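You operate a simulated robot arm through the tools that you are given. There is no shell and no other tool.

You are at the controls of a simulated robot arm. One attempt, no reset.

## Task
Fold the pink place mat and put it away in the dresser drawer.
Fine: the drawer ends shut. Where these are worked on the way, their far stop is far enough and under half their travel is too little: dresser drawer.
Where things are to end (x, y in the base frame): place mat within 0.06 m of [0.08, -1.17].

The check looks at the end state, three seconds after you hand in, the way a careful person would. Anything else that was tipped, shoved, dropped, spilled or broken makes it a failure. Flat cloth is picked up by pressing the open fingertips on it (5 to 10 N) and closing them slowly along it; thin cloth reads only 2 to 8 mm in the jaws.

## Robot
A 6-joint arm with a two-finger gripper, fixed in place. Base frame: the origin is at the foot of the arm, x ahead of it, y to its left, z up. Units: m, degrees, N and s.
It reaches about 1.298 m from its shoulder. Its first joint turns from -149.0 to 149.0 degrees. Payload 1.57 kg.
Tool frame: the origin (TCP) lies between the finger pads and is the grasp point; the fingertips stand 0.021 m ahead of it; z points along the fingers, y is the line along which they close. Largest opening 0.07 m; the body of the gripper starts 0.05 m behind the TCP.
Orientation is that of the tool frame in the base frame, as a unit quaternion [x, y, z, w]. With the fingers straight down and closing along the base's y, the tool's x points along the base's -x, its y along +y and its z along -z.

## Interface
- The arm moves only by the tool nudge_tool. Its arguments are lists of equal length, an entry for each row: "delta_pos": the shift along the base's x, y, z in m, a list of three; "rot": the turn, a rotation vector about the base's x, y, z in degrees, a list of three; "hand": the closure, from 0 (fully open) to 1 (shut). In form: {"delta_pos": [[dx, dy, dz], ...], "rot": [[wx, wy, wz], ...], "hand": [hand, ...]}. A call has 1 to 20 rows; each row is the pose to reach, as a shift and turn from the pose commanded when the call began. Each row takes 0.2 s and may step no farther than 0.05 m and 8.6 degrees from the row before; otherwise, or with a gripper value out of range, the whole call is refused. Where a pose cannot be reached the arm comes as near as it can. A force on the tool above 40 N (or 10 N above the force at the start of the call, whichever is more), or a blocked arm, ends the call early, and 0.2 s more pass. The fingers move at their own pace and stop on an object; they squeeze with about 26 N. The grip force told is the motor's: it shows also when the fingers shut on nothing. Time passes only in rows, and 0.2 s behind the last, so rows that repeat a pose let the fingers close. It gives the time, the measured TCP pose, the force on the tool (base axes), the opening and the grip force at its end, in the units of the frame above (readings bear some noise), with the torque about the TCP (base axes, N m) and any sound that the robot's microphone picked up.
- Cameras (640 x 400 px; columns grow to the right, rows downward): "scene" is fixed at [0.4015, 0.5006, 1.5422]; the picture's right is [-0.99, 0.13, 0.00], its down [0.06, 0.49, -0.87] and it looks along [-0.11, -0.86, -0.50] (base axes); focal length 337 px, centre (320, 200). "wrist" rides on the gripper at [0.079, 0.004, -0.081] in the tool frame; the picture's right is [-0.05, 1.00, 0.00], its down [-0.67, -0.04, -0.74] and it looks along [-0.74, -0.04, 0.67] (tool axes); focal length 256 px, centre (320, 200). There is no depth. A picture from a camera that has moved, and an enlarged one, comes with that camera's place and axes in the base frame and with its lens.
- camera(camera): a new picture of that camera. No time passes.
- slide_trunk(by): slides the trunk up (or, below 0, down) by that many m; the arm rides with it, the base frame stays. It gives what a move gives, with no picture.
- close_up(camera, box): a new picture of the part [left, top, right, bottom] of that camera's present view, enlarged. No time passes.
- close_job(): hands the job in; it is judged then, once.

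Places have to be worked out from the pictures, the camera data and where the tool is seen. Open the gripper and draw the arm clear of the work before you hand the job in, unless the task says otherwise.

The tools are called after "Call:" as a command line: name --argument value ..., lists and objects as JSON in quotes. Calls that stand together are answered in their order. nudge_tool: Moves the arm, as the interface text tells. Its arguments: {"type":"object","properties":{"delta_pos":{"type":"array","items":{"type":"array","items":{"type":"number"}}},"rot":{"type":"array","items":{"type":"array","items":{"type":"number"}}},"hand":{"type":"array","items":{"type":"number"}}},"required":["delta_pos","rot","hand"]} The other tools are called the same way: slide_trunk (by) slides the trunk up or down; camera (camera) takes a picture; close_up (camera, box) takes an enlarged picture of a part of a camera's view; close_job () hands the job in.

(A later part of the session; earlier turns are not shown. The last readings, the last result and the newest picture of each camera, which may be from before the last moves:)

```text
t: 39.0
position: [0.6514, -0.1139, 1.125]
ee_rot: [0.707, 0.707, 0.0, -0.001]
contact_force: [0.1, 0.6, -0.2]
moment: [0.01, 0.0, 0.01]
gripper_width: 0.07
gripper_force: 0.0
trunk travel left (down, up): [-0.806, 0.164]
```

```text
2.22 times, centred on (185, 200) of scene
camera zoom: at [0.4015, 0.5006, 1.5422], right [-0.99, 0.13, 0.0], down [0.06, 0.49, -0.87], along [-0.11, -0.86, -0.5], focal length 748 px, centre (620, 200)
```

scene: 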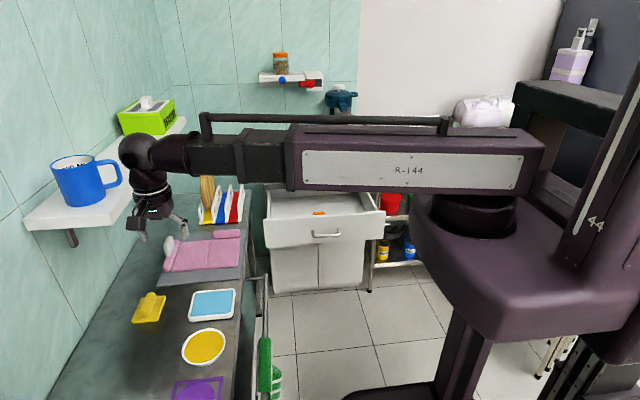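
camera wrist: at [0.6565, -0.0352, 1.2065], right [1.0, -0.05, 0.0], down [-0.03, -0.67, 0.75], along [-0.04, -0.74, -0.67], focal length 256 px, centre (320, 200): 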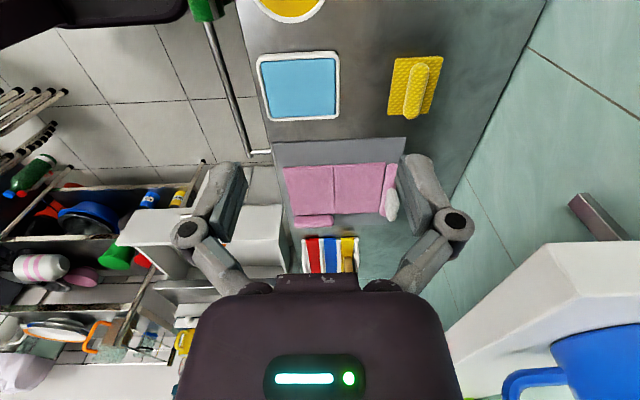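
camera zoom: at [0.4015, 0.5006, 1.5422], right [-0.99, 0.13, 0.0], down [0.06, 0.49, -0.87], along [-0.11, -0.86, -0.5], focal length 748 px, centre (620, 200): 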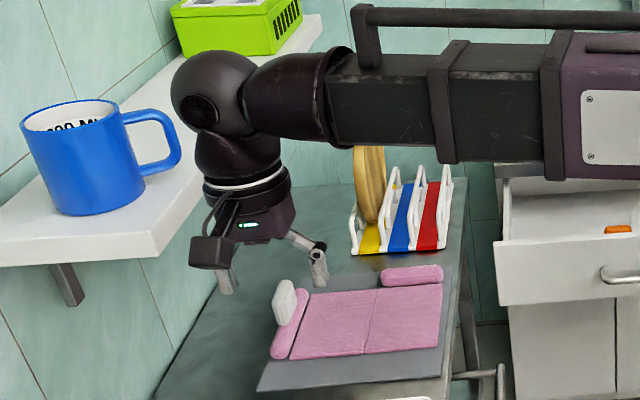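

The tab is an upright slab about 0.018 m thick in x and 0.052 m long in y (−0.42…−0.475). It stands at x≈0.785 with its top at z≈0.88, under the shelf edge. I'll grip it across its y-length so the hand can pitch with the fold. I turn the hand back to close along y and move over the mat's middle.

Call:
nudge_tool --delta_pos '[[-0.01, -0.03, 0], [-0.02, -0.06, 0], [-0.03, -0.09, 0], [-0.04, -0.12, 0], [-0.05, -0.15, 0], [-0.06, -0.18, 0], [-0.06, -0.21, 0], [-0.06, -0.24, 0], [-0.06, -0.27, 0], [-0.06, -0.3, 0], [-0.06, -0.32, 0], [-0.06, -0.334, 0]]' --rot '[[0, 0, 7.5], [0, 0, 15], [0, 0, 22.5], [0, 0, 30], [0, 0, 37.5], [0, 0, 45], [0, 0, 52.5], [0, 0, 60], [0, 0, 67.5], [0, 0, 75], [0, 0, 82.5], [0, 0, 90]]' --hand '[0, 0, 0, 0, 0, 0, 0, 0, 0, 0, 0, 0]'

Call:
slide_trunk --by -0.2

Call:
camera --camera "wrist"

Call:
camera --camera "scene"

```text
t: 41.6
position: [0.5874, -0.4501, 1.1251]
ee_rot: [-0.001, 1.0, 0.0, 0.0]
contact_force: [-0.1, 0.1, -0.7]
moment: [0.01, 0.0, -0.01]
gripper_width: 0.07
gripper_force: 0.1
trunk travel left (down, up): [-0.806, 0.164]
```

```text
t: 43.8
position: [0.5871, -0.4491, 0.9252]
ee_rot: [0.001, 1.0, -0.001, 0.0]
contact_force: [0.1, -0.6, -0.2]
moment: [0.03, 0.01, -0.01]
gripper_width: 0.0698
gripper_force: 0.0
trunk travel left (down, up): [-0.606, 0.364]
```

```text
taken
camera wrist: at [0.5096, -0.4448, 1.0068], right [0.05, 1.0, 0.0], down [0.67, -0.03, 0.75], along [0.74, -0.04, -0.67], focal length 256 px, centre (320, 200)
```

wrist: 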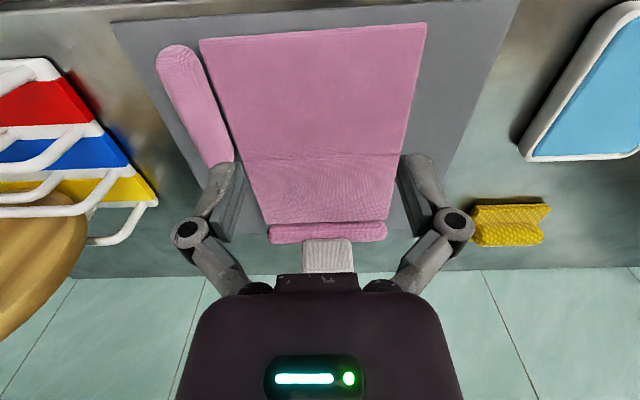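

```text
taken
```

scene: 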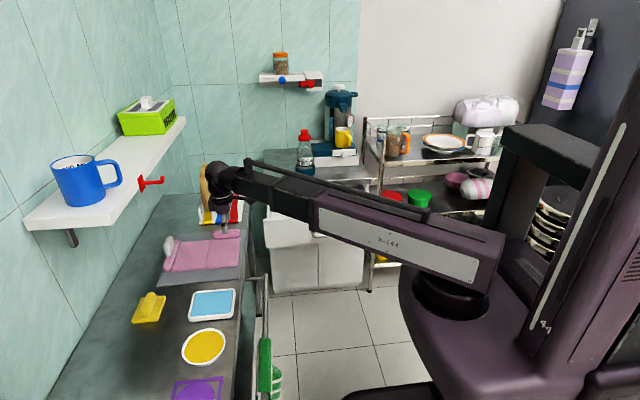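

The tab is visible just ahead of the hand. I enlarge it to measure its width exactly, because clearance in the jaws is small.

Call:
close_up --camera "wrist" --box '[250, 200, 410, 300]'

Call:
close_up --camera "scene" --box '[140, 150, 260, 280]'

```text
4.00 times, centred on (330, 250) of wrist
camera zoom: at [0.5096, -0.4448, 1.0068], right [0.05, 1.0, 0.0], down [0.67, -0.03, 0.75], along [0.74, -0.04, -0.67], focal length 1024 px, centre (280, 0)
```

zoom: 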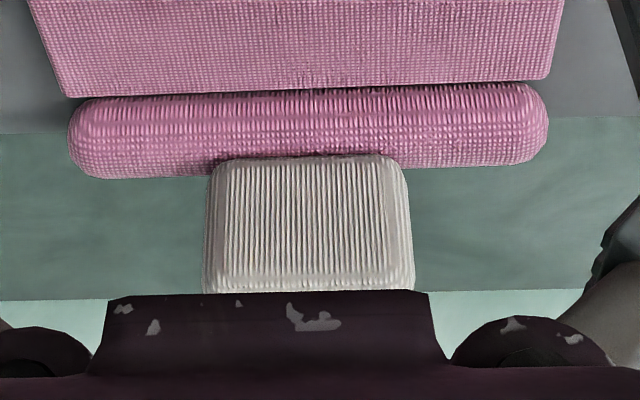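

```text
3.08 times, centred on (200, 215) of scene
camera zoom: at [0.4015, 0.5006, 1.5422], right [-0.99, 0.13, 0.0], down [0.06, 0.49, -0.87], along [-0.11, -0.86, -0.5], focal length 1036 px, centre (689, 154)
```

zoom: 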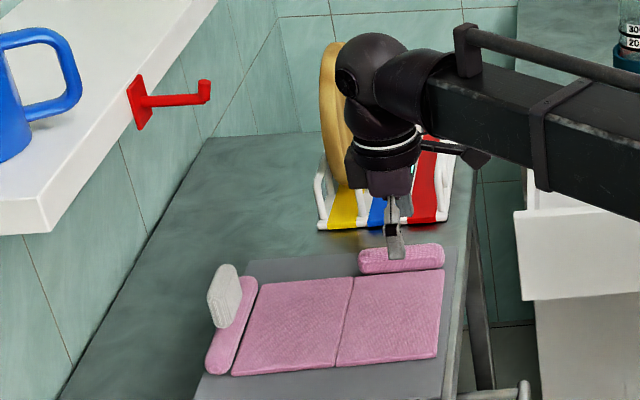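

The tab is 0.060 m wide and centred exactly on the hand's plane (y≈−0.449). I pitch the hand 25° toward +x and lower to TCP z≈0.86, still short of the tab.

Call:
nudge_tool --delta_pos '[[0.024, 0, 0.0019], [0.048, 0, 0.0077], [0.073, 0, 0.0173]]' --rot '[[0, -8.33, 0], [0, -16.67, 0], [0, -25, 0]]' --hand '[0, 0, 0]'

Call:
slide_trunk --by -0.08

Call:
camera --camera "wrist"

Call:
close_up --camera "scene" --box '[140, 150, 260, 280]'

```text
t: 44.6
position: [0.6602, -0.4498, 0.9437]
ee_rot: [0.0, 0.976, 0.0, 0.217]
contact_force: [1.1, 0.0, -0.8]
moment: [0.04, -0.01, 0.03]
gripper_width: 0.0698
gripper_force: 0.0
trunk travel left (down, up): [-0.606, 0.364]
```

```text
t: 45.7
position: [0.6606, -0.4485, 0.8628]
ee_rot: [0.001, 0.976, -0.001, 0.217]
contact_force: [-0.1, -0.5, 0.5]
moment: [0.03, 0.01, -0.01]
gripper_width: 0.07
gripper_force: 0.0
trunk travel left (down, up): [-0.526, 0.444]
```

```text
taken
camera wrist: at [0.5558, -0.4439, 0.9031], right [0.05, 1.0, 0.02], down [0.29, -0.03, 0.96], along [0.96, -0.04, -0.29], focal length 256 px, centre (320, 200)
```

wrist: 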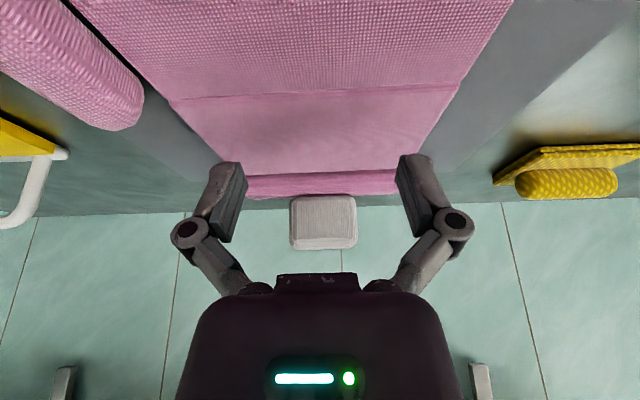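

```text
3.08 times, centred on (200, 215) of scene
camera zoom: at [0.4015, 0.5006, 1.5422], right [-0.99, 0.13, 0.0], down [0.06, 0.49, -0.87], along [-0.11, -0.86, -0.5], focal length 1036 px, centre (689, 154)
```

zoom: 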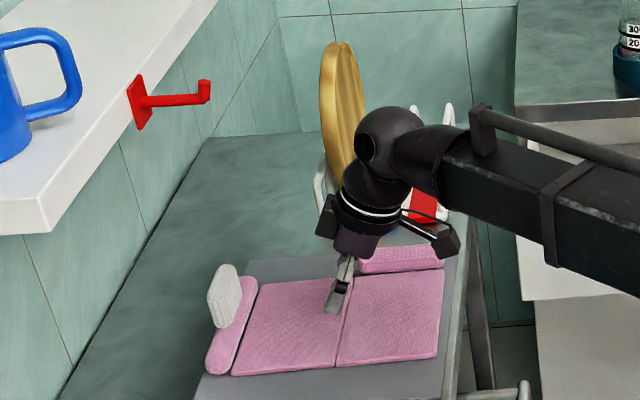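

The tab spans z 0.832–0.880. I zoom in once more to check lateral centring before moving in.

Call:
close_up --camera "wrist" --box '[200, 150, 440, 270]'

```text
2.67 times, centred on (320, 210) of wrist
camera zoom: at [0.5558, -0.4439, 0.9031], right [0.05, 1.0, 0.02], down [0.29, -0.03, 0.96], along [0.96, -0.04, -0.29], focal length 683 px, centre (320, 173)
```

zoom: 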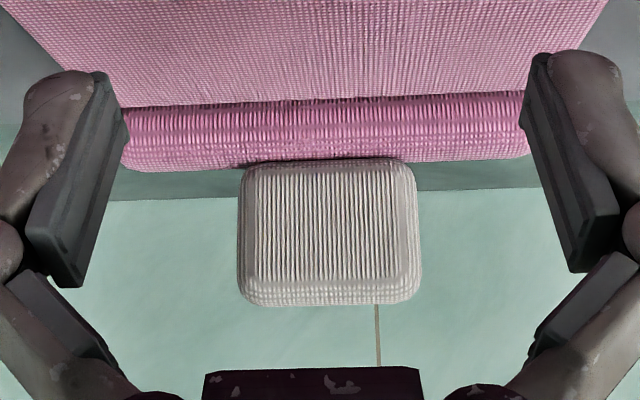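

I move close in front of the tab, tips still about 2 cm short, to check centring.

Call:
nudge_tool --delta_pos '[[0.025, -0.001, 0], [0.05, -0.002, 0], [0.072, -0.002, 0]]' --rot '[[0, 0, 0], [0, 0, 0], [0, 0, 0]]' --hand '[0, 0, 0]'

Call:
close_up --camera "wrist" --box '[200, 150, 440, 270]'

Call:
close_up --camera "scene" --box '[140, 150, 260, 280]'

```text
t: 46.5
position: [0.7325, -0.4516, 0.8635]
ee_rot: [0.0, 0.976, -0.001, 0.217]
contact_force: [-0.3, 0.2, 0.4]
moment: [0.01, -0.03, 0.01]
gripper_width: 0.0702
gripper_force: 0.0
trunk travel left (down, up): [-0.526, 0.444]
```

```text
2.67 times, centred on (320, 210) of wrist
camera zoom: at [0.6276, -0.446, 0.903], right [0.05, 1.0, 0.02], down [0.29, -0.03, 0.96], along [0.96, -0.04, -0.29], focal length 683 px, centre (320, 173)
```

zoom: 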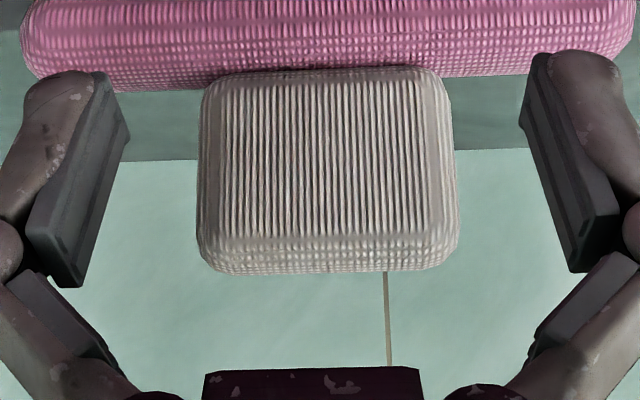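

```text
3.08 times, centred on (200, 215) of scene
camera zoom: at [0.4015, 0.5006, 1.5422], right [-0.99, 0.13, 0.0], down [0.06, 0.49, -0.87], along [-0.11, -0.86, -0.5], focal length 1036 px, centre (689, 154)
```

zoom: 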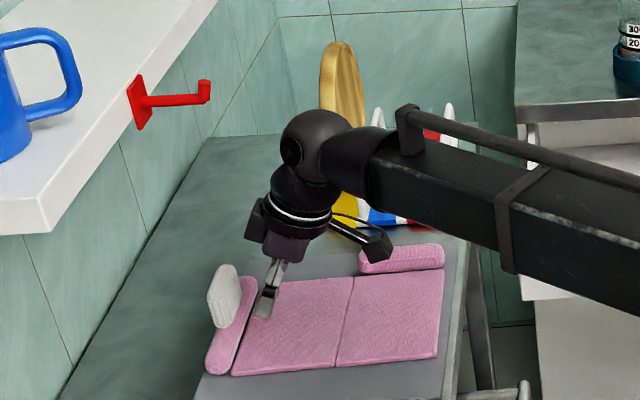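

The tab sits about 2 mm to −y of the jaw centre. I correct that and advance so the tab lies between the fingers.

Call:
nudge_tool --delta_pos '[[0.01, -0.002, 0], [0.02, -0.002, 0], [0.03, -0.002, 0], [0.04, -0.002, 0], [0.051, -0.002, 0]]' --rot '[[0, 0, 0], [0, 0, 0], [0, 0, 0], [0, 0, 0], [0, 0, 0]]' --hand '[0, 0, 0, 0, 0]'

Call:
close_up --camera "wrist" --box '[200, 100, 440, 270]'

Call:
close_up --camera "scene" --box '[140, 150, 260, 280]'

```text
t: 47.7
position: [0.7855, -0.454, 0.8612]
ee_rot: [0.0, 0.976, -0.001, 0.217]
contact_force: [-0.4, 0.0, -0.2]
moment: [0.04, 0.01, -0.02]
gripper_width: 0.0699
gripper_force: 0.1
trunk travel left (down, up): [-0.526, 0.444]
```

```text
2.35 times, centred on (320, 185) of wrist
camera zoom: at [0.6797, -0.4484, 0.903], right [0.05, 1.0, 0.02], down [0.29, -0.03, 0.96], along [0.96, -0.04, -0.29], focal length 602 px, centre (320, 235)
```

zoom: 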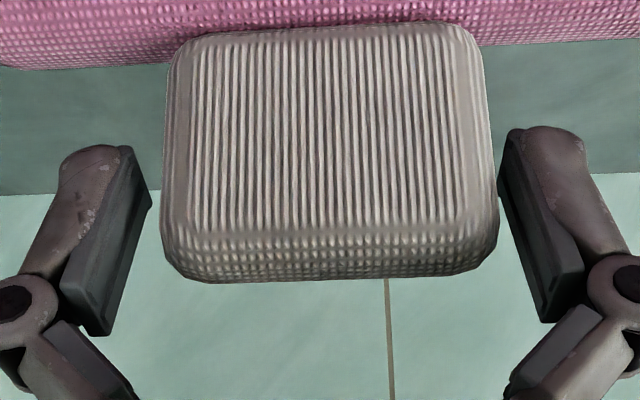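

```text
3.08 times, centred on (200, 215) of scene
camera zoom: at [0.4015, 0.5006, 1.5422], right [-0.99, 0.13, 0.0], down [0.06, 0.49, -0.87], along [-0.11, -0.86, -0.5], focal length 1036 px, centre (689, 154)
```

zoom: 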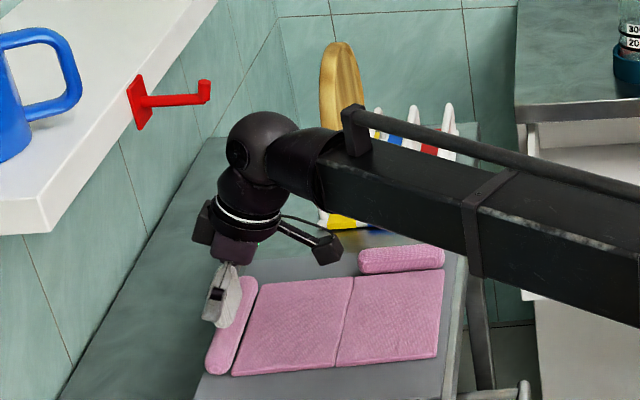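

The tab is between the pads and nearly centred. I close slowly on it.

Call:
nudge_tool --delta_pos '[[0, 0.001, 0], [0, 0.001, 0], [0, 0.001, 0], [0, 0.001, 0], [0, 0.001, 0]]' --rot '[[0, 0, 0], [0, 0, 0], [0, 0, 0], [0, 0, 0], [0, 0, 0]]' --hand '[0.1, 0.2, 0.4, 0.7, 1]'

Call:
close_up --camera "wrist" --box '[200, 100, 440, 270]'

```text
t: 48.9
position: [0.7845, -0.4514, 0.8628]
ee_rot: [0.0, 0.976, -0.001, 0.217]
contact_force: [1.3, -1.3, 4.8]
moment: [-0.13, -0.04, 0.1]
gripper_width: 0.0612
gripper_force: 26.1
trunk travel left (down, up): [-0.526, 0.444]
```

```text
2.35 times, centred on (320, 185) of wrist
camera zoom: at [0.6792, -0.4469, 0.9033], right [0.05, 1.0, 0.02], down [0.29, -0.03, 0.96], along [0.96, -0.04, -0.29], focal length 602 px, centre (320, 235)
```

zoom: 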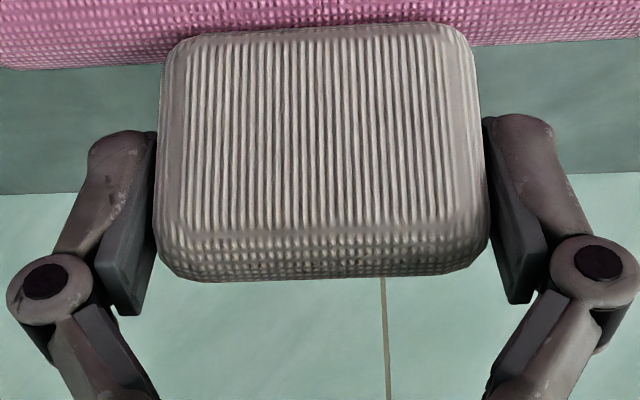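

The tab is held (61 mm, 26 N). I lift 15 mm with the trunk to see how the mat responds.

Call:
slide_trunk --by 0.015

Call:
close_up --camera "wrist" --box '[160, 20, 480, 270]'

Call:
close_up --camera "scene" --box '[150, 200, 260, 280]'

```text
t: 49.6
position: [0.7838, -0.4503, 0.8768]
ee_rot: [0.001, 0.976, -0.001, 0.216]
contact_force: [0.0, 1.3, -0.1]
moment: [0.01, 0.02, -0.12]
gripper_width: 0.061
gripper_force: 25.7
trunk travel left (down, up): [-0.541, 0.429]
```

```text
1.60 times, centred on (320, 145) of wrist
camera zoom: at [0.6793, -0.4467, 0.9181], right [0.05, 1.0, 0.02], down [0.29, -0.03, 0.96], along [0.96, -0.04, -0.29], focal length 410 px, centre (320, 288)
```

zoom: 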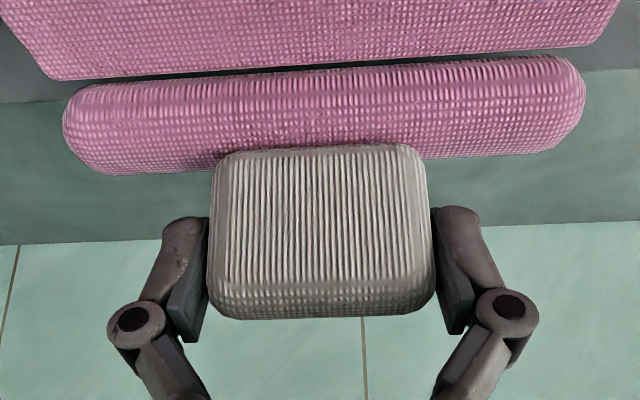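

```text
5.00 times, centred on (205, 240) of scene
camera zoom: at [0.4015, 0.5006, 1.5422], right [-0.99, 0.13, 0.0], down [0.06, 0.49, -0.87], along [-0.11, -0.86, -0.5], focal length 1684 px, centre (895, 0)
```

zoom: 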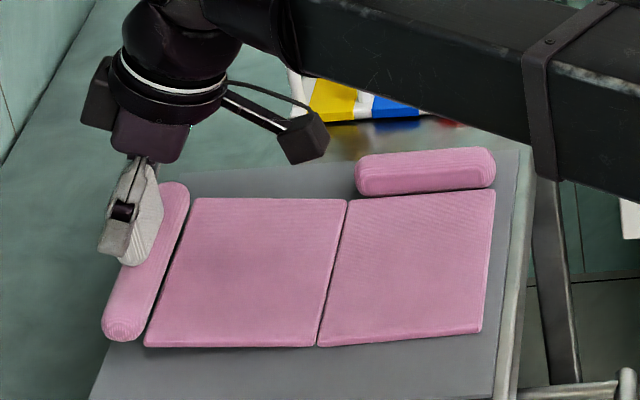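

The flap rises cleanly about the crease. To turn it past vertical the hand must rotate with it, so I want to start from a vertical hand rather than 25° pitch. I set it back down, release, and back off.

Call:
slide_trunk --by -0.015

Call:
nudge_tool --delta_pos '[[0, 0, 0], [0, 0, 0], [-0.012, 0, 0], [-0.03, 0, 0], [-0.05, 0, 0], [-0.075, 0, 0]]' --rot '[[0, 0, 0], [0, 0, 0], [0, 0, 0], [0, 0, 0], [0, 0, 0], [0, 0, 0]]' --hand '[0.05, 0, 0, 0, 0, 0]'

Call:
camera --camera "wrist"

```text
t: 50.2
position: [0.784, -0.4518, 0.8632]
ee_rot: [0.0, 0.976, -0.001, 0.217]
contact_force: [1.2, -0.8, 3.8]
moment: [-0.06, -0.08, -0.11]
gripper_width: 0.0609
gripper_force: 26.1
trunk travel left (down, up): [-0.526, 0.444]
```

```text
t: 51.6
position: [0.7086, -0.4534, 0.8632]
ee_rot: [0.0, 0.976, -0.001, 0.216]
contact_force: [0.5, 0.5, 0.2]
moment: [-0.01, -0.04, -0.03]
gripper_width: 0.07
gripper_force: 0.0
trunk travel left (down, up): [-0.526, 0.444]
```

```text
taken
camera wrist: at [0.6031, -0.4481, 0.9032], right [0.05, 1.0, 0.02], down [0.29, -0.03, 0.96], along [0.96, -0.04, -0.29], focal length 256 px, centre (320, 200)
```

wrist: 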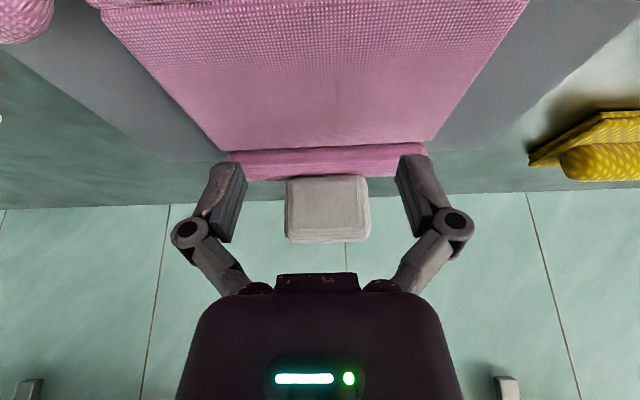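

I raise the trunk slightly, rotate the hand to vertical, and re-approach the tab.

Call:
slide_trunk --by 0.017

Call:
nudge_tool --delta_pos '[[0, 0.001, -0.0096], [0, 0.001, -0.0154], [0, 0.001, -0.0173], [0.02, 0.001, -0.0173], [0.035, 0.001, -0.0173]]' --rot '[[0, 8.33, 0], [0, 16.67, 0], [0, 25, 0], [0, 25, 0], [0, 25, 0]]' --hand '[0, 0, 0, 0, 0]'

Call:
camera --camera "wrist"

Call:
close_up --camera "scene" --box '[120, 130, 260, 280]'

```text
t: 52.2
position: [0.7089, -0.4532, 0.88]
ee_rot: [-0.001, 0.976, 0.0, 0.216]
contact_force: [0.5, 0.0, -0.8]
moment: [-0.01, 0.02, 0.01]
gripper_width: 0.0702
gripper_force: 0.0
trunk travel left (down, up): [-0.543, 0.427]
```

```text
t: 53.4
position: [0.7435, -0.4524, 0.8613]
ee_rot: [0.0, 1.0, -0.001, 0.0]
contact_force: [-0.7, 0.2, -0.2]
moment: [0.01, 0.02, 0.01]
gripper_width: 0.0699
gripper_force: 0.0
trunk travel left (down, up): [-0.543, 0.427]
```

```text
taken
camera wrist: at [0.6656, -0.4465, 0.9438], right [0.05, 1.0, 0.0], down [0.67, -0.03, 0.74], along [0.74, -0.04, -0.67], focal length 256 px, centre (320, 200)
```

wrist: 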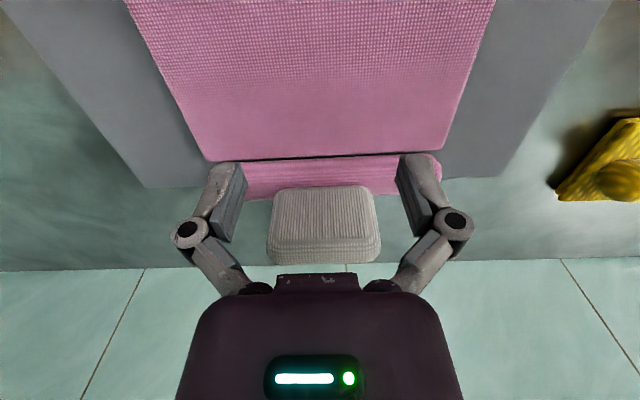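

```text
2.67 times, centred on (190, 205) of scene
camera zoom: at [0.4015, 0.5006, 1.5422], right [-0.99, 0.13, 0.0], down [0.06, 0.49, -0.87], along [-0.11, -0.86, -0.5], focal length 898 px, centre (667, 187)
```

zoom: 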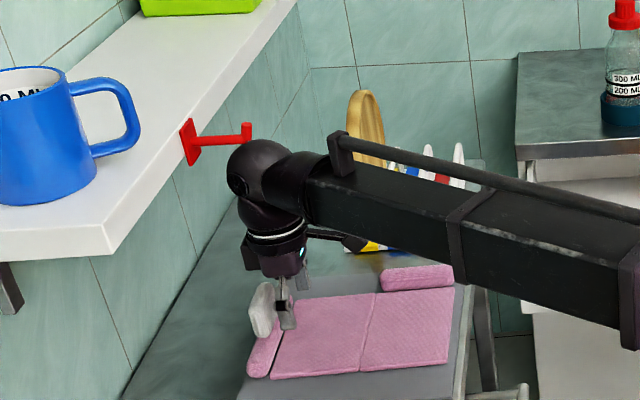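

The wrist ball top (≈1.08) stays below the shelf underside (≈1.125). I advance so the tab lies between the vertical fingers, then close.

Call:
nudge_tool --delta_pos '[[0.01, 0.0005, 0], [0.02, 0.0005, 0], [0.03, 0.0005, 0], [0.041, 0.0005, 0], [0.041, 0.0005, 0]]' --rot '[[0, 0, 0], [0, 0, 0], [0, 0, 0], [0, 0, 0], [0, 0, 0]]' --hand '[0, 0, 0, 0, 0]'

Call:
camera --camera "wrist"

Call:
close_up --camera "scene" --box '[120, 130, 260, 280]'

```text
t: 54.6
position: [0.7839, -0.4503, 0.8622]
ee_rot: [0.0, 1.0, 0.0, 0.0]
contact_force: [0.1, 0.4, 0.9]
moment: [0.01, 0.0, 0.0]
gripper_width: 0.0701
gripper_force: 0.0
trunk travel left (down, up): [-0.543, 0.427]
```

```text
taken
camera wrist: at [0.7062, -0.4467, 0.9437], right [0.05, 1.0, 0.0], down [0.67, -0.03, 0.75], along [0.74, -0.04, -0.67], focal length 256 px, centre (320, 200)
```

wrist: 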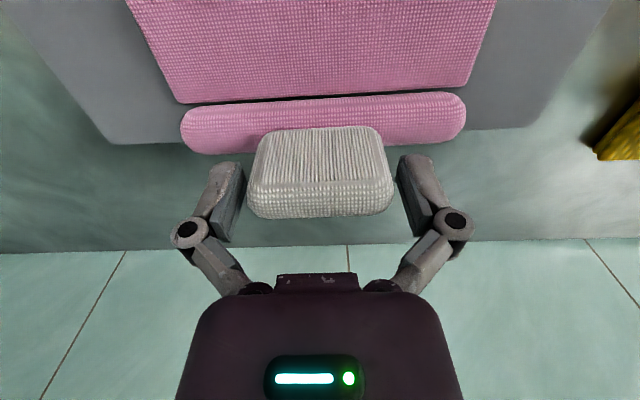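

```text
2.67 times, centred on (190, 205) of scene
camera zoom: at [0.4015, 0.5006, 1.5422], right [-0.99, 0.13, 0.0], down [0.06, 0.49, -0.87], along [-0.11, -0.86, -0.5], focal length 898 px, centre (667, 187)
```

zoom: 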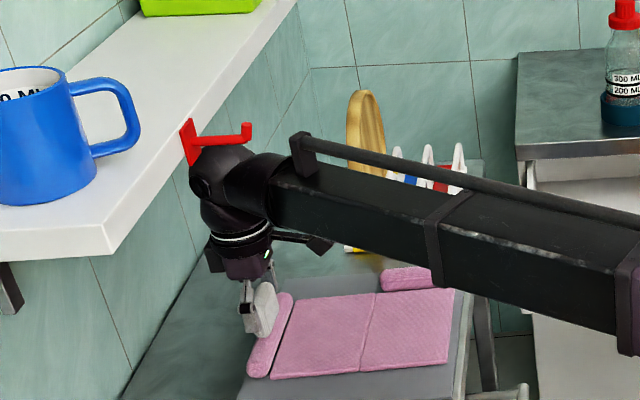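

The tab sits between the fingers without contact. I close the grip.

Call:
nudge_tool --delta_pos '[[0, 0, 0], [0, 0, 0], [0, 0, 0], [0, 0, 0], [0, 0, 0]]' --rot '[[0, 0, 0], [0, 0, 0], [0, 0, 0], [0, 0, 0], [0, 0, 0]]' --hand '[0.1, 0.2, 0.4, 0.7, 1]'

Call:
camera --camera "wrist"

```text
t: 55.8
position: [0.7841, -0.4506, 0.8621]
ee_rot: [-0.001, 1.0, -0.001, -0.001]
contact_force: [1.8, -1.7, 7.2]
moment: [-0.01, -0.14, 0.14]
gripper_width: 0.0612
gripper_force: 26.1
trunk travel left (down, up): [-0.543, 0.427]
```

```text
taken
camera wrist: at [0.7059, -0.4467, 0.9441], right [0.05, 1.0, 0.0], down [0.67, -0.03, 0.75], along [0.74, -0.04, -0.67], focal length 256 px, centre (320, 200)
```

wrist: 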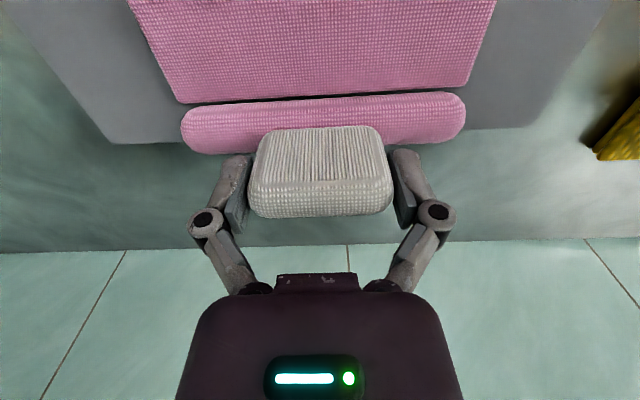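

The tab is gripped at 61 mm. I now rotate the flap about the crease (x≈0.665) in small steps, pitching the hand with it and adjusting the trunk. The first 15° come now.

Call:
slide_trunk --by 0.012

Call:
nudge_tool --delta_pos '[[-0.009, 0, 0.0016], [-0.0197, 0, 0.0063]]' --rot '[[0, -7.5, 0], [0, -15, 0]]' --hand '[1, 1]'

Call:
slide_trunk --by 0.011

Call:
close_up --camera "scene" --box '[120, 130, 260, 280]'

Call:
camera --camera "wrist"

```text
t: 56.4
position: [0.7834, -0.4516, 0.8739]
ee_rot: [0.0, 1.0, -0.001, 0.0]
contact_force: [-0.9, 0.2, 1.0]
moment: [-0.05, 0.03, -0.08]
gripper_width: 0.0611
gripper_force: 26.0
trunk travel left (down, up): [-0.555, 0.415]
```

```text
t: 57.0
position: [0.7647, -0.4508, 0.8812]
ee_rot: [0.001, 0.991, -0.001, 0.131]
contact_force: [-0.7, 0.4, -0.1]
moment: [0.06, 0.01, 0.0]
gripper_width: 0.0608
gripper_force: 26.1
trunk travel left (down, up): [-0.555, 0.415]
```

```text
t: 57.6
position: [0.7637, -0.451, 0.8914]
ee_rot: [0.001, 0.991, -0.001, 0.131]
contact_force: [-0.6, -0.4, 0.6]
moment: [0.05, -0.04, 0.04]
gripper_width: 0.0609
gripper_force: 26.0
trunk travel left (down, up): [-0.566, 0.404]
```

```text
2.67 times, centred on (190, 205) of scene
camera zoom: at [0.4015, 0.5006, 1.5422], right [-0.99, 0.13, 0.0], down [0.06, 0.49, -0.87], along [-0.11, -0.86, -0.5], focal length 898 px, centre (667, 187)
```

zoom: 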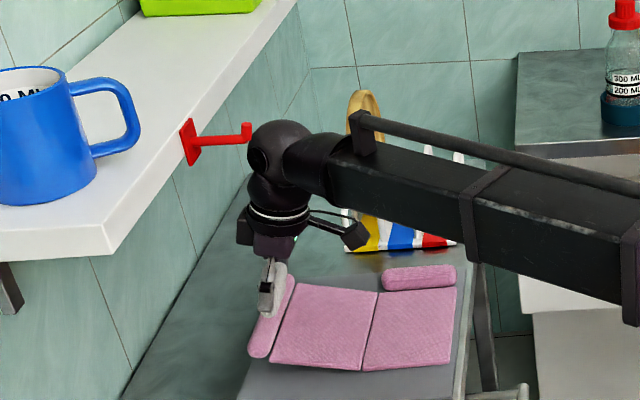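

```text
taken
camera wrist: at [0.6681, -0.4474, 0.9498], right [0.05, 1.0, 0.01], down [0.45, -0.03, 0.89], along [0.89, -0.04, -0.45], focal length 256 px, centre (320, 200)
```

wrist: 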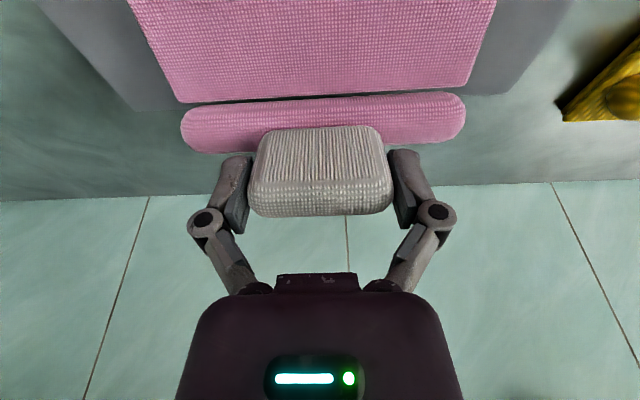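

The flap moves rigidly with the hand about the crease, with negligible force. I continue to 30° and then 45°.

Call:
nudge_tool --delta_pos '[[-0.0125, 0, 0.0077], [-0.0264, 0, 0.0184]]' --rot '[[0, -7.5, 0], [0, -15, 0]]' --hand '[1, 1]'

Call:
slide_trunk --by 0.004

Call:
nudge_tool --delta_pos '[[-0.0152, 0, 0.0134], [-0.0314, 0, 0.0292]]' --rot '[[0, -7.5, 0], [0, -15, 0]]' --hand '[1, 1]'

Call:
slide_trunk --by -0.014

Call:
close_up --camera "scene" --box '[120, 130, 260, 280]'

Call:
camera --camera "wrist"

```text
t: 58.2
position: [0.7384, -0.4521, 0.9113]
ee_rot: [-0.001, 0.966, -0.001, 0.259]
contact_force: [-0.4, 0.1, -0.5]
moment: [0.11, 0.05, 0.02]
gripper_width: 0.0611
gripper_force: 25.8
trunk travel left (down, up): [-0.566, 0.404]
```

```text
t: 58.8
position: [0.7387, -0.4525, 0.9145]
ee_rot: [0.0, 0.966, 0.0, 0.258]
contact_force: [1.7, 0.9, 0.2]
moment: [0.06, -0.05, -0.02]
gripper_width: 0.0609
gripper_force: 26.2
trunk travel left (down, up): [-0.57, 0.4]
```

```text
t: 59.4
position: [0.7066, -0.4494, 0.9436]
ee_rot: [-0.001, 0.924, -0.001, 0.382]
contact_force: [0.4, -0.5, 0.0]
moment: [0.08, 0.09, 0.01]
gripper_width: 0.061
gripper_force: 26.4
trunk travel left (down, up): [-0.57, 0.4]
```

```text
t: 60.0
position: [0.7062, -0.4513, 0.9293]
ee_rot: [-0.001, 0.925, -0.001, 0.381]
contact_force: [-0.2, -0.9, 0.4]
moment: [0.04, 0.07, 0.03]
gripper_width: 0.0607
gripper_force: 25.8
trunk travel left (down, up): [-0.556, 0.414]
```

```text
2.67 times, centred on (190, 205) of scene
camera zoom: at [0.4015, 0.5006, 1.5422], right [-0.99, 0.13, 0.0], down [0.06, 0.49, -0.87], along [-0.11, -0.86, -0.5], focal length 898 px, centre (667, 187)
```

zoom: 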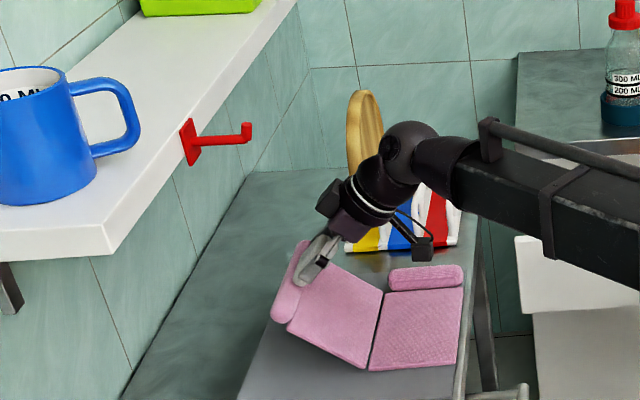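

```text
taken
camera wrist: at [0.5943, -0.447, 0.9313], right [0.04, 1.0, 0.03], down [-0.05, -0.03, 1.0], along [1.0, -0.04, 0.05], focal length 256 px, centre (320, 200)
```

wrist: 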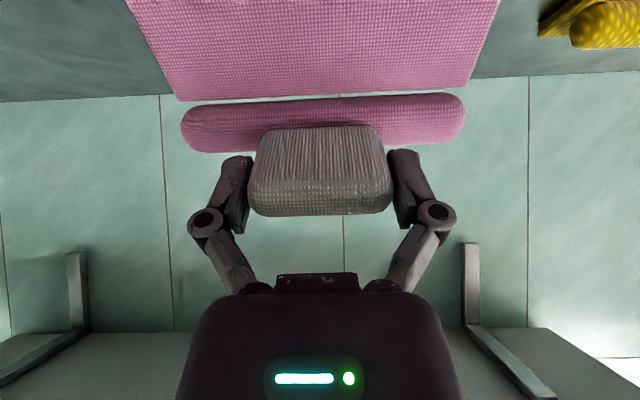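

The fold goes well at 45°, and the near panel hasn't moved. I continue to 60° and 75°.

Call:
slide_trunk --by -0.014

Call:
nudge_tool --delta_pos '[[-0.0168, 0, 0.0181], [-0.0342, 0, 0.0381]]' --rot '[[0, -7.5, 0], [0, -15, 0]]' --hand '[1, 1]'

Call:
slide_trunk --by -0.018

Call:
slide_trunk --by -0.02

Call:
nudge_tool --delta_pos '[[-0.0174, 0, 0.0216], [-0.0347, 0, 0.0444]]' --rot '[[0, -7.5, 0], [0, -15, 0]]' --hand '[1, 1]'

Call:
slide_trunk --by -0.027

Call:
close_up --camera "scene" --box '[120, 130, 260, 280]'

Call:
camera --camera "wrist"

```text
t: 60.6
position: [0.7091, -0.4519, 0.9182]
ee_rot: [0.0, 0.923, -0.002, 0.384]
contact_force: [21.0, -3.4, 28.7]
moment: [-0.05, -0.42, 0.18]
gripper_width: 0.0613
gripper_force: 25.7
trunk travel left (down, up): [-0.542, 0.428]
```

```text
t: 61.2
position: [0.672, -0.4512, 0.9537]
ee_rot: [0.0, 0.867, -0.001, 0.498]
contact_force: [-0.3, -0.3, -0.5]
moment: [0.07, 0.04, 0.02]
gripper_width: 0.0608
gripper_force: 26.3
trunk travel left (down, up): [-0.542, 0.428]
```

```text
t: 61.9
position: [0.6733, -0.4527, 0.9384]
ee_rot: [0.001, 0.866, -0.001, 0.5]
contact_force: [10.8, -3.4, 17.2]
moment: [0.07, -0.93, 0.04]
gripper_width: 0.0611
gripper_force: 26.7
trunk travel left (down, up): [-0.524, 0.446]
```

```text
t: 62.5
position: [0.6715, -0.451, 0.9171]
ee_rot: [-0.001, 0.867, 0.001, 0.498]
contact_force: [7.4, 5.1, 20.5]
moment: [0.28, -0.07, -0.05]
gripper_width: 0.0612
gripper_force: 25.9
trunk travel left (down, up): [-0.504, 0.466]
```

```text
t: 63.1
position: [0.6378, -0.451, 0.9603]
ee_rot: [0.0, 0.794, -0.002, 0.608]
contact_force: [0.8, -0.7, -1.6]
moment: [-0.01, -0.01, -0.02]
gripper_width: 0.0611
gripper_force: 25.8
trunk travel left (down, up): [-0.504, 0.466]
```

```text
t: 63.9
position: [0.6381, -0.4515, 0.9325]
ee_rot: [0.001, 0.795, -0.002, 0.607]
contact_force: [0.1, -0.1, -0.8]
moment: [0.04, 0.04, -0.01]
gripper_width: 0.0612
gripper_force: 26.3
trunk travel left (down, up): [-0.477, 0.493]
```

```text
2.67 times, centred on (190, 205) of scene
camera zoom: at [0.4015, 0.5006, 1.5422], right [-0.99, 0.13, 0.0], down [0.06, 0.49, -0.87], along [-0.11, -0.86, -0.5], focal length 898 px, centre (667, 187)
```

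zoom: 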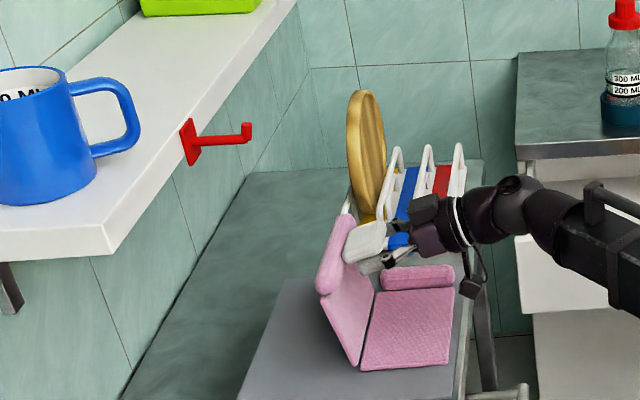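

```text
taken
camera wrist: at [0.5401, -0.4465, 0.8785], right [0.02, 1.0, 0.05], down [-0.54, -0.03, 0.84], along [0.84, -0.04, 0.54], focal length 256 px, centre (320, 200)
```

wrist: 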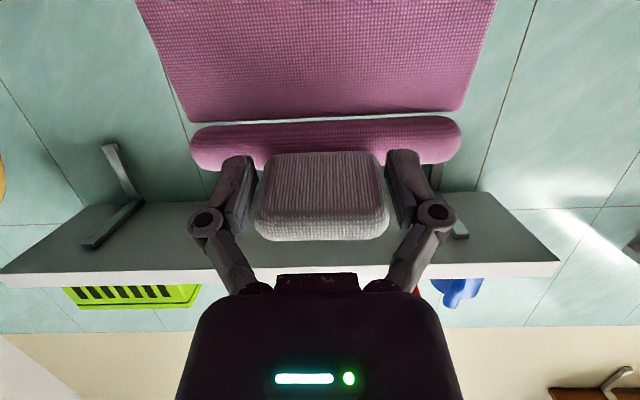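

Lowering before rotating pressed on the flap (up to about 29 N), so I'll interleave smaller steps. I continue from 75° to 85°.

Call:
slide_trunk --by -0.005

Call:
nudge_tool --delta_pos '[[-0.0112, 0, 0.0157]]' --rot '[[0, -5, 0]]' --hand '[1]'

Call:
slide_trunk --by -0.014

Call:
nudge_tool --delta_pos '[[-0.011, 0, 0.0159]]' --rot '[[0, -5, 0]]' --hand '[1]'

Call:
slide_trunk --by -0.018

Call:
close_up --camera "scene" --box '[150, 180, 270, 280]'

```text
t: 64.4
position: [0.6383, -0.4514, 0.9289]
ee_rot: [0.002, 0.794, -0.002, 0.608]
contact_force: [2.4, -5.2, 19.4]
moment: [0.15, -0.83, -0.1]
gripper_width: 0.0611
gripper_force: 25.7
trunk travel left (down, up): [-0.472, 0.498]
```

```text
t: 64.8
position: [0.6259, -0.4496, 0.9442]
ee_rot: [-0.001, 0.767, -0.001, 0.641]
contact_force: [0.3, 0.4, -1.1]
moment: [0.02, 0.08, 0.01]
gripper_width: 0.0609
gripper_force: 25.9
trunk travel left (down, up): [-0.472, 0.498]
```

```text
t: 65.4
position: [0.6285, -0.4492, 0.9295]
ee_rot: [0.0, 0.768, -0.001, 0.641]
contact_force: [0.6, 0.0, -0.9]
moment: [0.02, 0.05, 0.0]
gripper_width: 0.0611
gripper_force: 25.8
trunk travel left (down, up): [-0.458, 0.512]
```

```text
t: 65.8
position: [0.6172, -0.4491, 0.9469]
ee_rot: [-0.001, 0.74, 0.0, 0.673]
contact_force: [-0.1, 0.8, -1.3]
moment: [0.09, 0.04, 0.0]
gripper_width: 0.061
gripper_force: 25.7
trunk travel left (down, up): [-0.458, 0.512]
```

```text
t: 66.5
position: [0.6177, -0.4492, 0.9277]
ee_rot: [0.001, 0.739, -0.002, 0.673]
contact_force: [0.0, -0.5, -1.2]
moment: [0.05, -0.01, 0.0]
gripper_width: 0.0612
gripper_force: 26.1
trunk travel left (down, up): [-0.44, 0.53]
```

```text
4.00 times, centred on (210, 230) of scene
camera zoom: at [0.4015, 0.5006, 1.5422], right [-0.99, 0.13, 0.0], down [0.06, 0.49, -0.87], along [-0.11, -0.86, -0.5], focal length 1347 px, centre (760, 80)
```

zoom: 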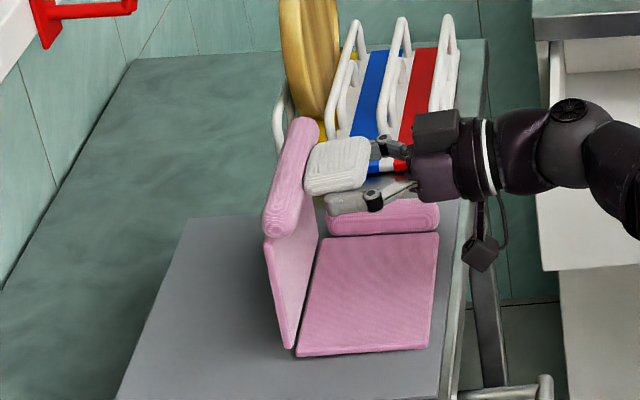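

At 85° the flap is nearly upright. I take the last 5°, then move slightly further in −x to bring it past vertical.

Call:
nudge_tool --delta_pos '[[-0.0106, 0, 0.016]]' --rot '[[0, -5, 0]]' --hand '[1]'

Call:
slide_trunk --by -0.02

Call:
nudge_tool --delta_pos '[[-0.01, 0, 0], [-0.02, 0, 0]]' --rot '[[0, 0, 0], [0, 0, 0]]' --hand '[1, 1]'

Call:
close_up --camera "scene" --box '[150, 180, 270, 280]'

Call:
camera --camera "wrist"

```text
t: 66.9
position: [0.6045, -0.4501, 0.9452]
ee_rot: [0.0, 0.709, -0.001, 0.705]
contact_force: [0.2, -0.6, -1.5]
moment: [0.09, 0.06, 0.01]
gripper_width: 0.0611
gripper_force: 26.4
trunk travel left (down, up): [-0.44, 0.53]
```

```text
t: 67.5
position: [0.6055, -0.4513, 0.9235]
ee_rot: [0.001, 0.709, -0.002, 0.705]
contact_force: [0.5, 0.2, -0.8]
moment: [0.03, 0.02, 0.0]
gripper_width: 0.0608
gripper_force: 26.3
trunk travel left (down, up): [-0.42, 0.55]
```

```text
t: 68.1
position: [0.5861, -0.4499, 0.9243]
ee_rot: [0.0, 0.709, -0.001, 0.705]
contact_force: [0.0, 0.9, -1.7]
moment: [0.07, 0.06, 0.01]
gripper_width: 0.0611
gripper_force: 26.3
trunk travel left (down, up): [-0.42, 0.55]
```

```text
4.00 times, centred on (210, 230) of scene
camera zoom: at [0.4015, 0.5006, 1.5422], right [-0.99, 0.13, 0.0], down [0.06, 0.49, -0.87], along [-0.11, -0.86, -0.5], focal length 1347 px, centre (760, 80)
```

zoom: 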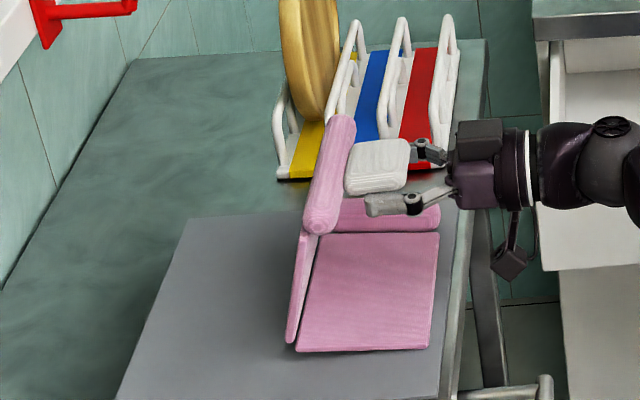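

```text
taken
camera wrist: at [0.506, -0.4453, 0.8457], right [0.0, 1.0, 0.05], down [-0.74, -0.03, 0.67], along [0.67, -0.04, 0.74], focal length 256 px, centre (320, 200)
```

wrist: 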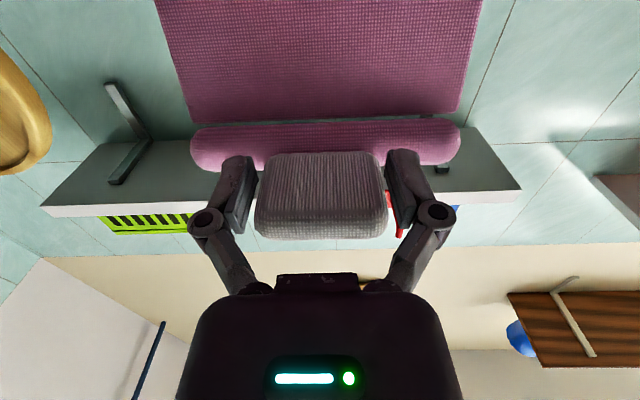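

The flap now leans about 15° past vertical toward the near panel. I release it and withdraw the hand toward −x so it falls shut.

Call:
nudge_tool --delta_pos '[[0, 0, 0], [-0.02, 0, 0], [-0.05, 0, 0], [-0.09, 0, 0], [-0.13, 0, 0]]' --rot '[[0, 0, 0], [0, 0, 0], [0, 0, 0], [0, 0, 0], [0, 0, 0]]' --hand '[0, 0, 0, 0, 0]'

Call:
close_up --camera "scene" --box '[150, 180, 270, 280]'

Call:
camera --camera "wrist"

```text
t: 69.3
position: [0.4556, -0.4509, 0.924]
ee_rot: [0.0, 0.709, -0.001, 0.706]
contact_force: [0.2, -0.3, -0.3]
moment: [-0.01, 0.0, 0.01]
gripper_width: 0.0702
gripper_force: 0.1
trunk travel left (down, up): [-0.42, 0.55]
```

```text
4.00 times, centred on (210, 230) of scene
camera zoom: at [0.4015, 0.5006, 1.5422], right [-0.99, 0.13, 0.0], down [0.06, 0.49, -0.87], along [-0.11, -0.86, -0.5], focal length 1347 px, centre (760, 80)
```

zoom: 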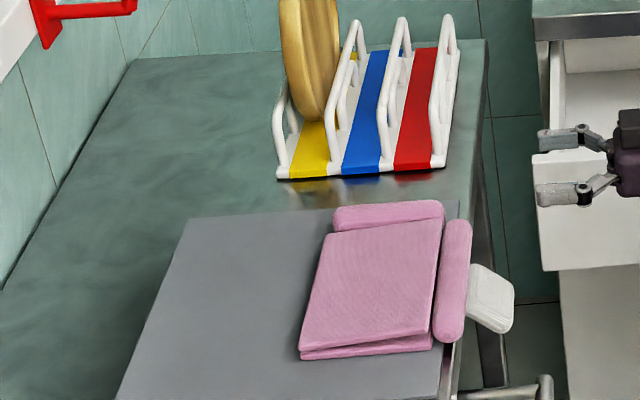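

```text
taken
camera wrist: at [0.3756, -0.4462, 0.8459], right [0.0, 1.0, 0.05], down [-0.74, -0.03, 0.67], along [0.67, -0.04, 0.74], focal length 256 px, centre (320, 200)
```

wrist: 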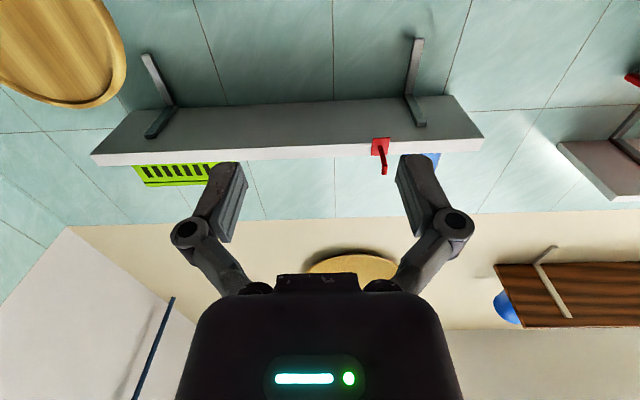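

The flap fell cleanly onto the near panel, and the roll and tab now hang at the bench's front edge. I raise the trunk and bring the hand back to vertical to inspect the folded mat.

Call:
slide_trunk --by 0.3

Call:
nudge_tool --delta_pos '[[0, 0, -0.024], [0, 0, -0.0476], [0, 0, -0.0704], [0, 0, -0.092], [0, 0, -0.112], [0, 0, -0.1301], [0, 0, -0.146], [0, 0, -0.1593], [0, 0, -0.17], [0, 0, -0.1777], [0, 0, -0.1824], [0, 0, -0.184]]' --rot '[[0, 7.5, 0], [0, 15, 0], [0, 22.5, 0], [0, 30, 0], [0, 37.5, 0], [0, 45, 0], [0, 52.5, 0], [0, 60, 0], [0, 67.5, 0], [0, 75, 0], [0, 82.5, 0], [0, 90, 0]]' --hand '[0, 0, 0, 0, 0, 0, 0, 0, 0, 0, 0, 0]'

Call:
camera --camera "wrist"

Call:
close_up --camera "scene" --box '[200, 210, 280, 270]'

```text
t: 72.3
position: [0.4563, -0.4502, 1.2242]
ee_rot: [0.0, 0.709, -0.001, 0.706]
contact_force: [-1.1, 0.3, -0.1]
moment: [0.02, 0.01, -0.02]
gripper_width: 0.0701
gripper_force: 0.0
trunk travel left (down, up): [-0.72, 0.25]
```

```text
t: 74.9
position: [0.4567, -0.4517, 1.0401]
ee_rot: [0.0, 1.0, 0.0, -0.003]
contact_force: [0.7, -0.1, 1.1]
moment: [0.02, -0.01, -0.01]
gripper_width: 0.0701
gripper_force: 0.0
trunk travel left (down, up): [-0.72, 0.25]
```

```text
taken
camera wrist: at [0.3793, -0.4467, 1.1213], right [0.05, 1.0, 0.0], down [0.67, -0.03, 0.74], along [0.74, -0.04, -0.67], focal length 256 px, centre (320, 200)
```

wrist: 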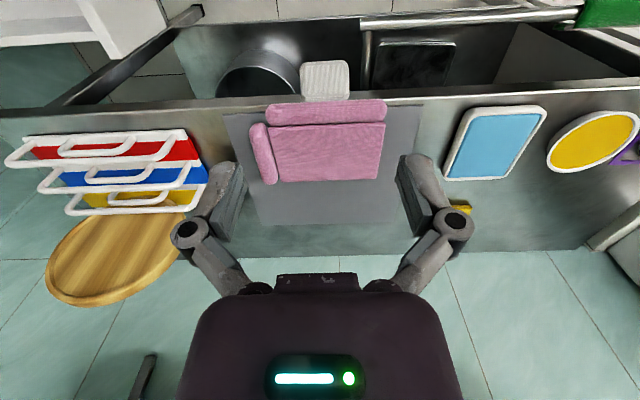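

```text
6.67 times, centred on (240, 240) of scene
camera zoom: at [0.4015, 0.5006, 1.5422], right [-0.99, 0.13, 0.0], down [0.06, 0.49, -0.87], along [-0.11, -0.86, -0.5], focal length 2245 px, centre (853, -67)
```

zoom: 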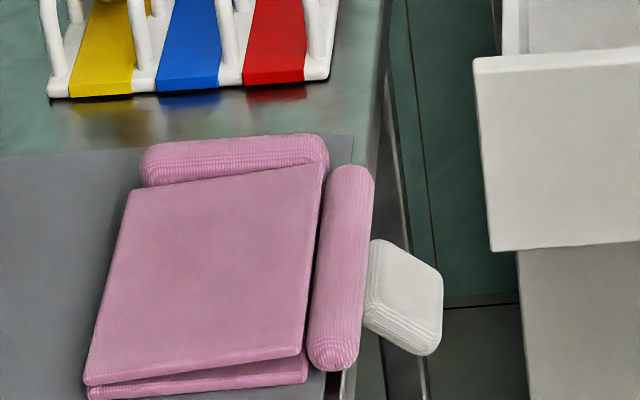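

Call:
close_up --camera "wrist" --box '[230, 40, 410, 200]'

```text
2.50 times, centred on (320, 120) of wrist
camera zoom: at [0.3793, -0.4467, 1.1213], right [0.05, 1.0, 0.0], down [0.67, -0.03, 0.74], along [0.74, -0.04, -0.67], focal length 640 px, centre (320, 400)
```

zoom: 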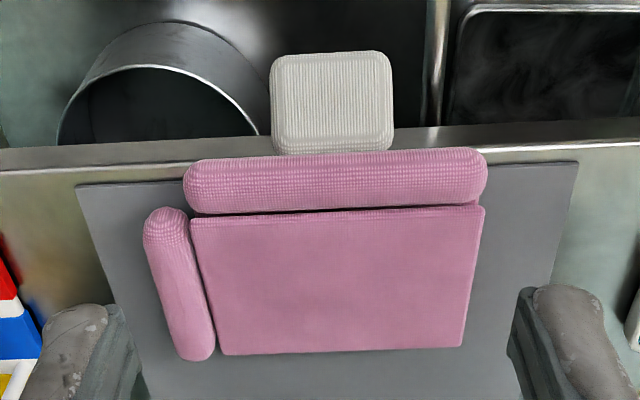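

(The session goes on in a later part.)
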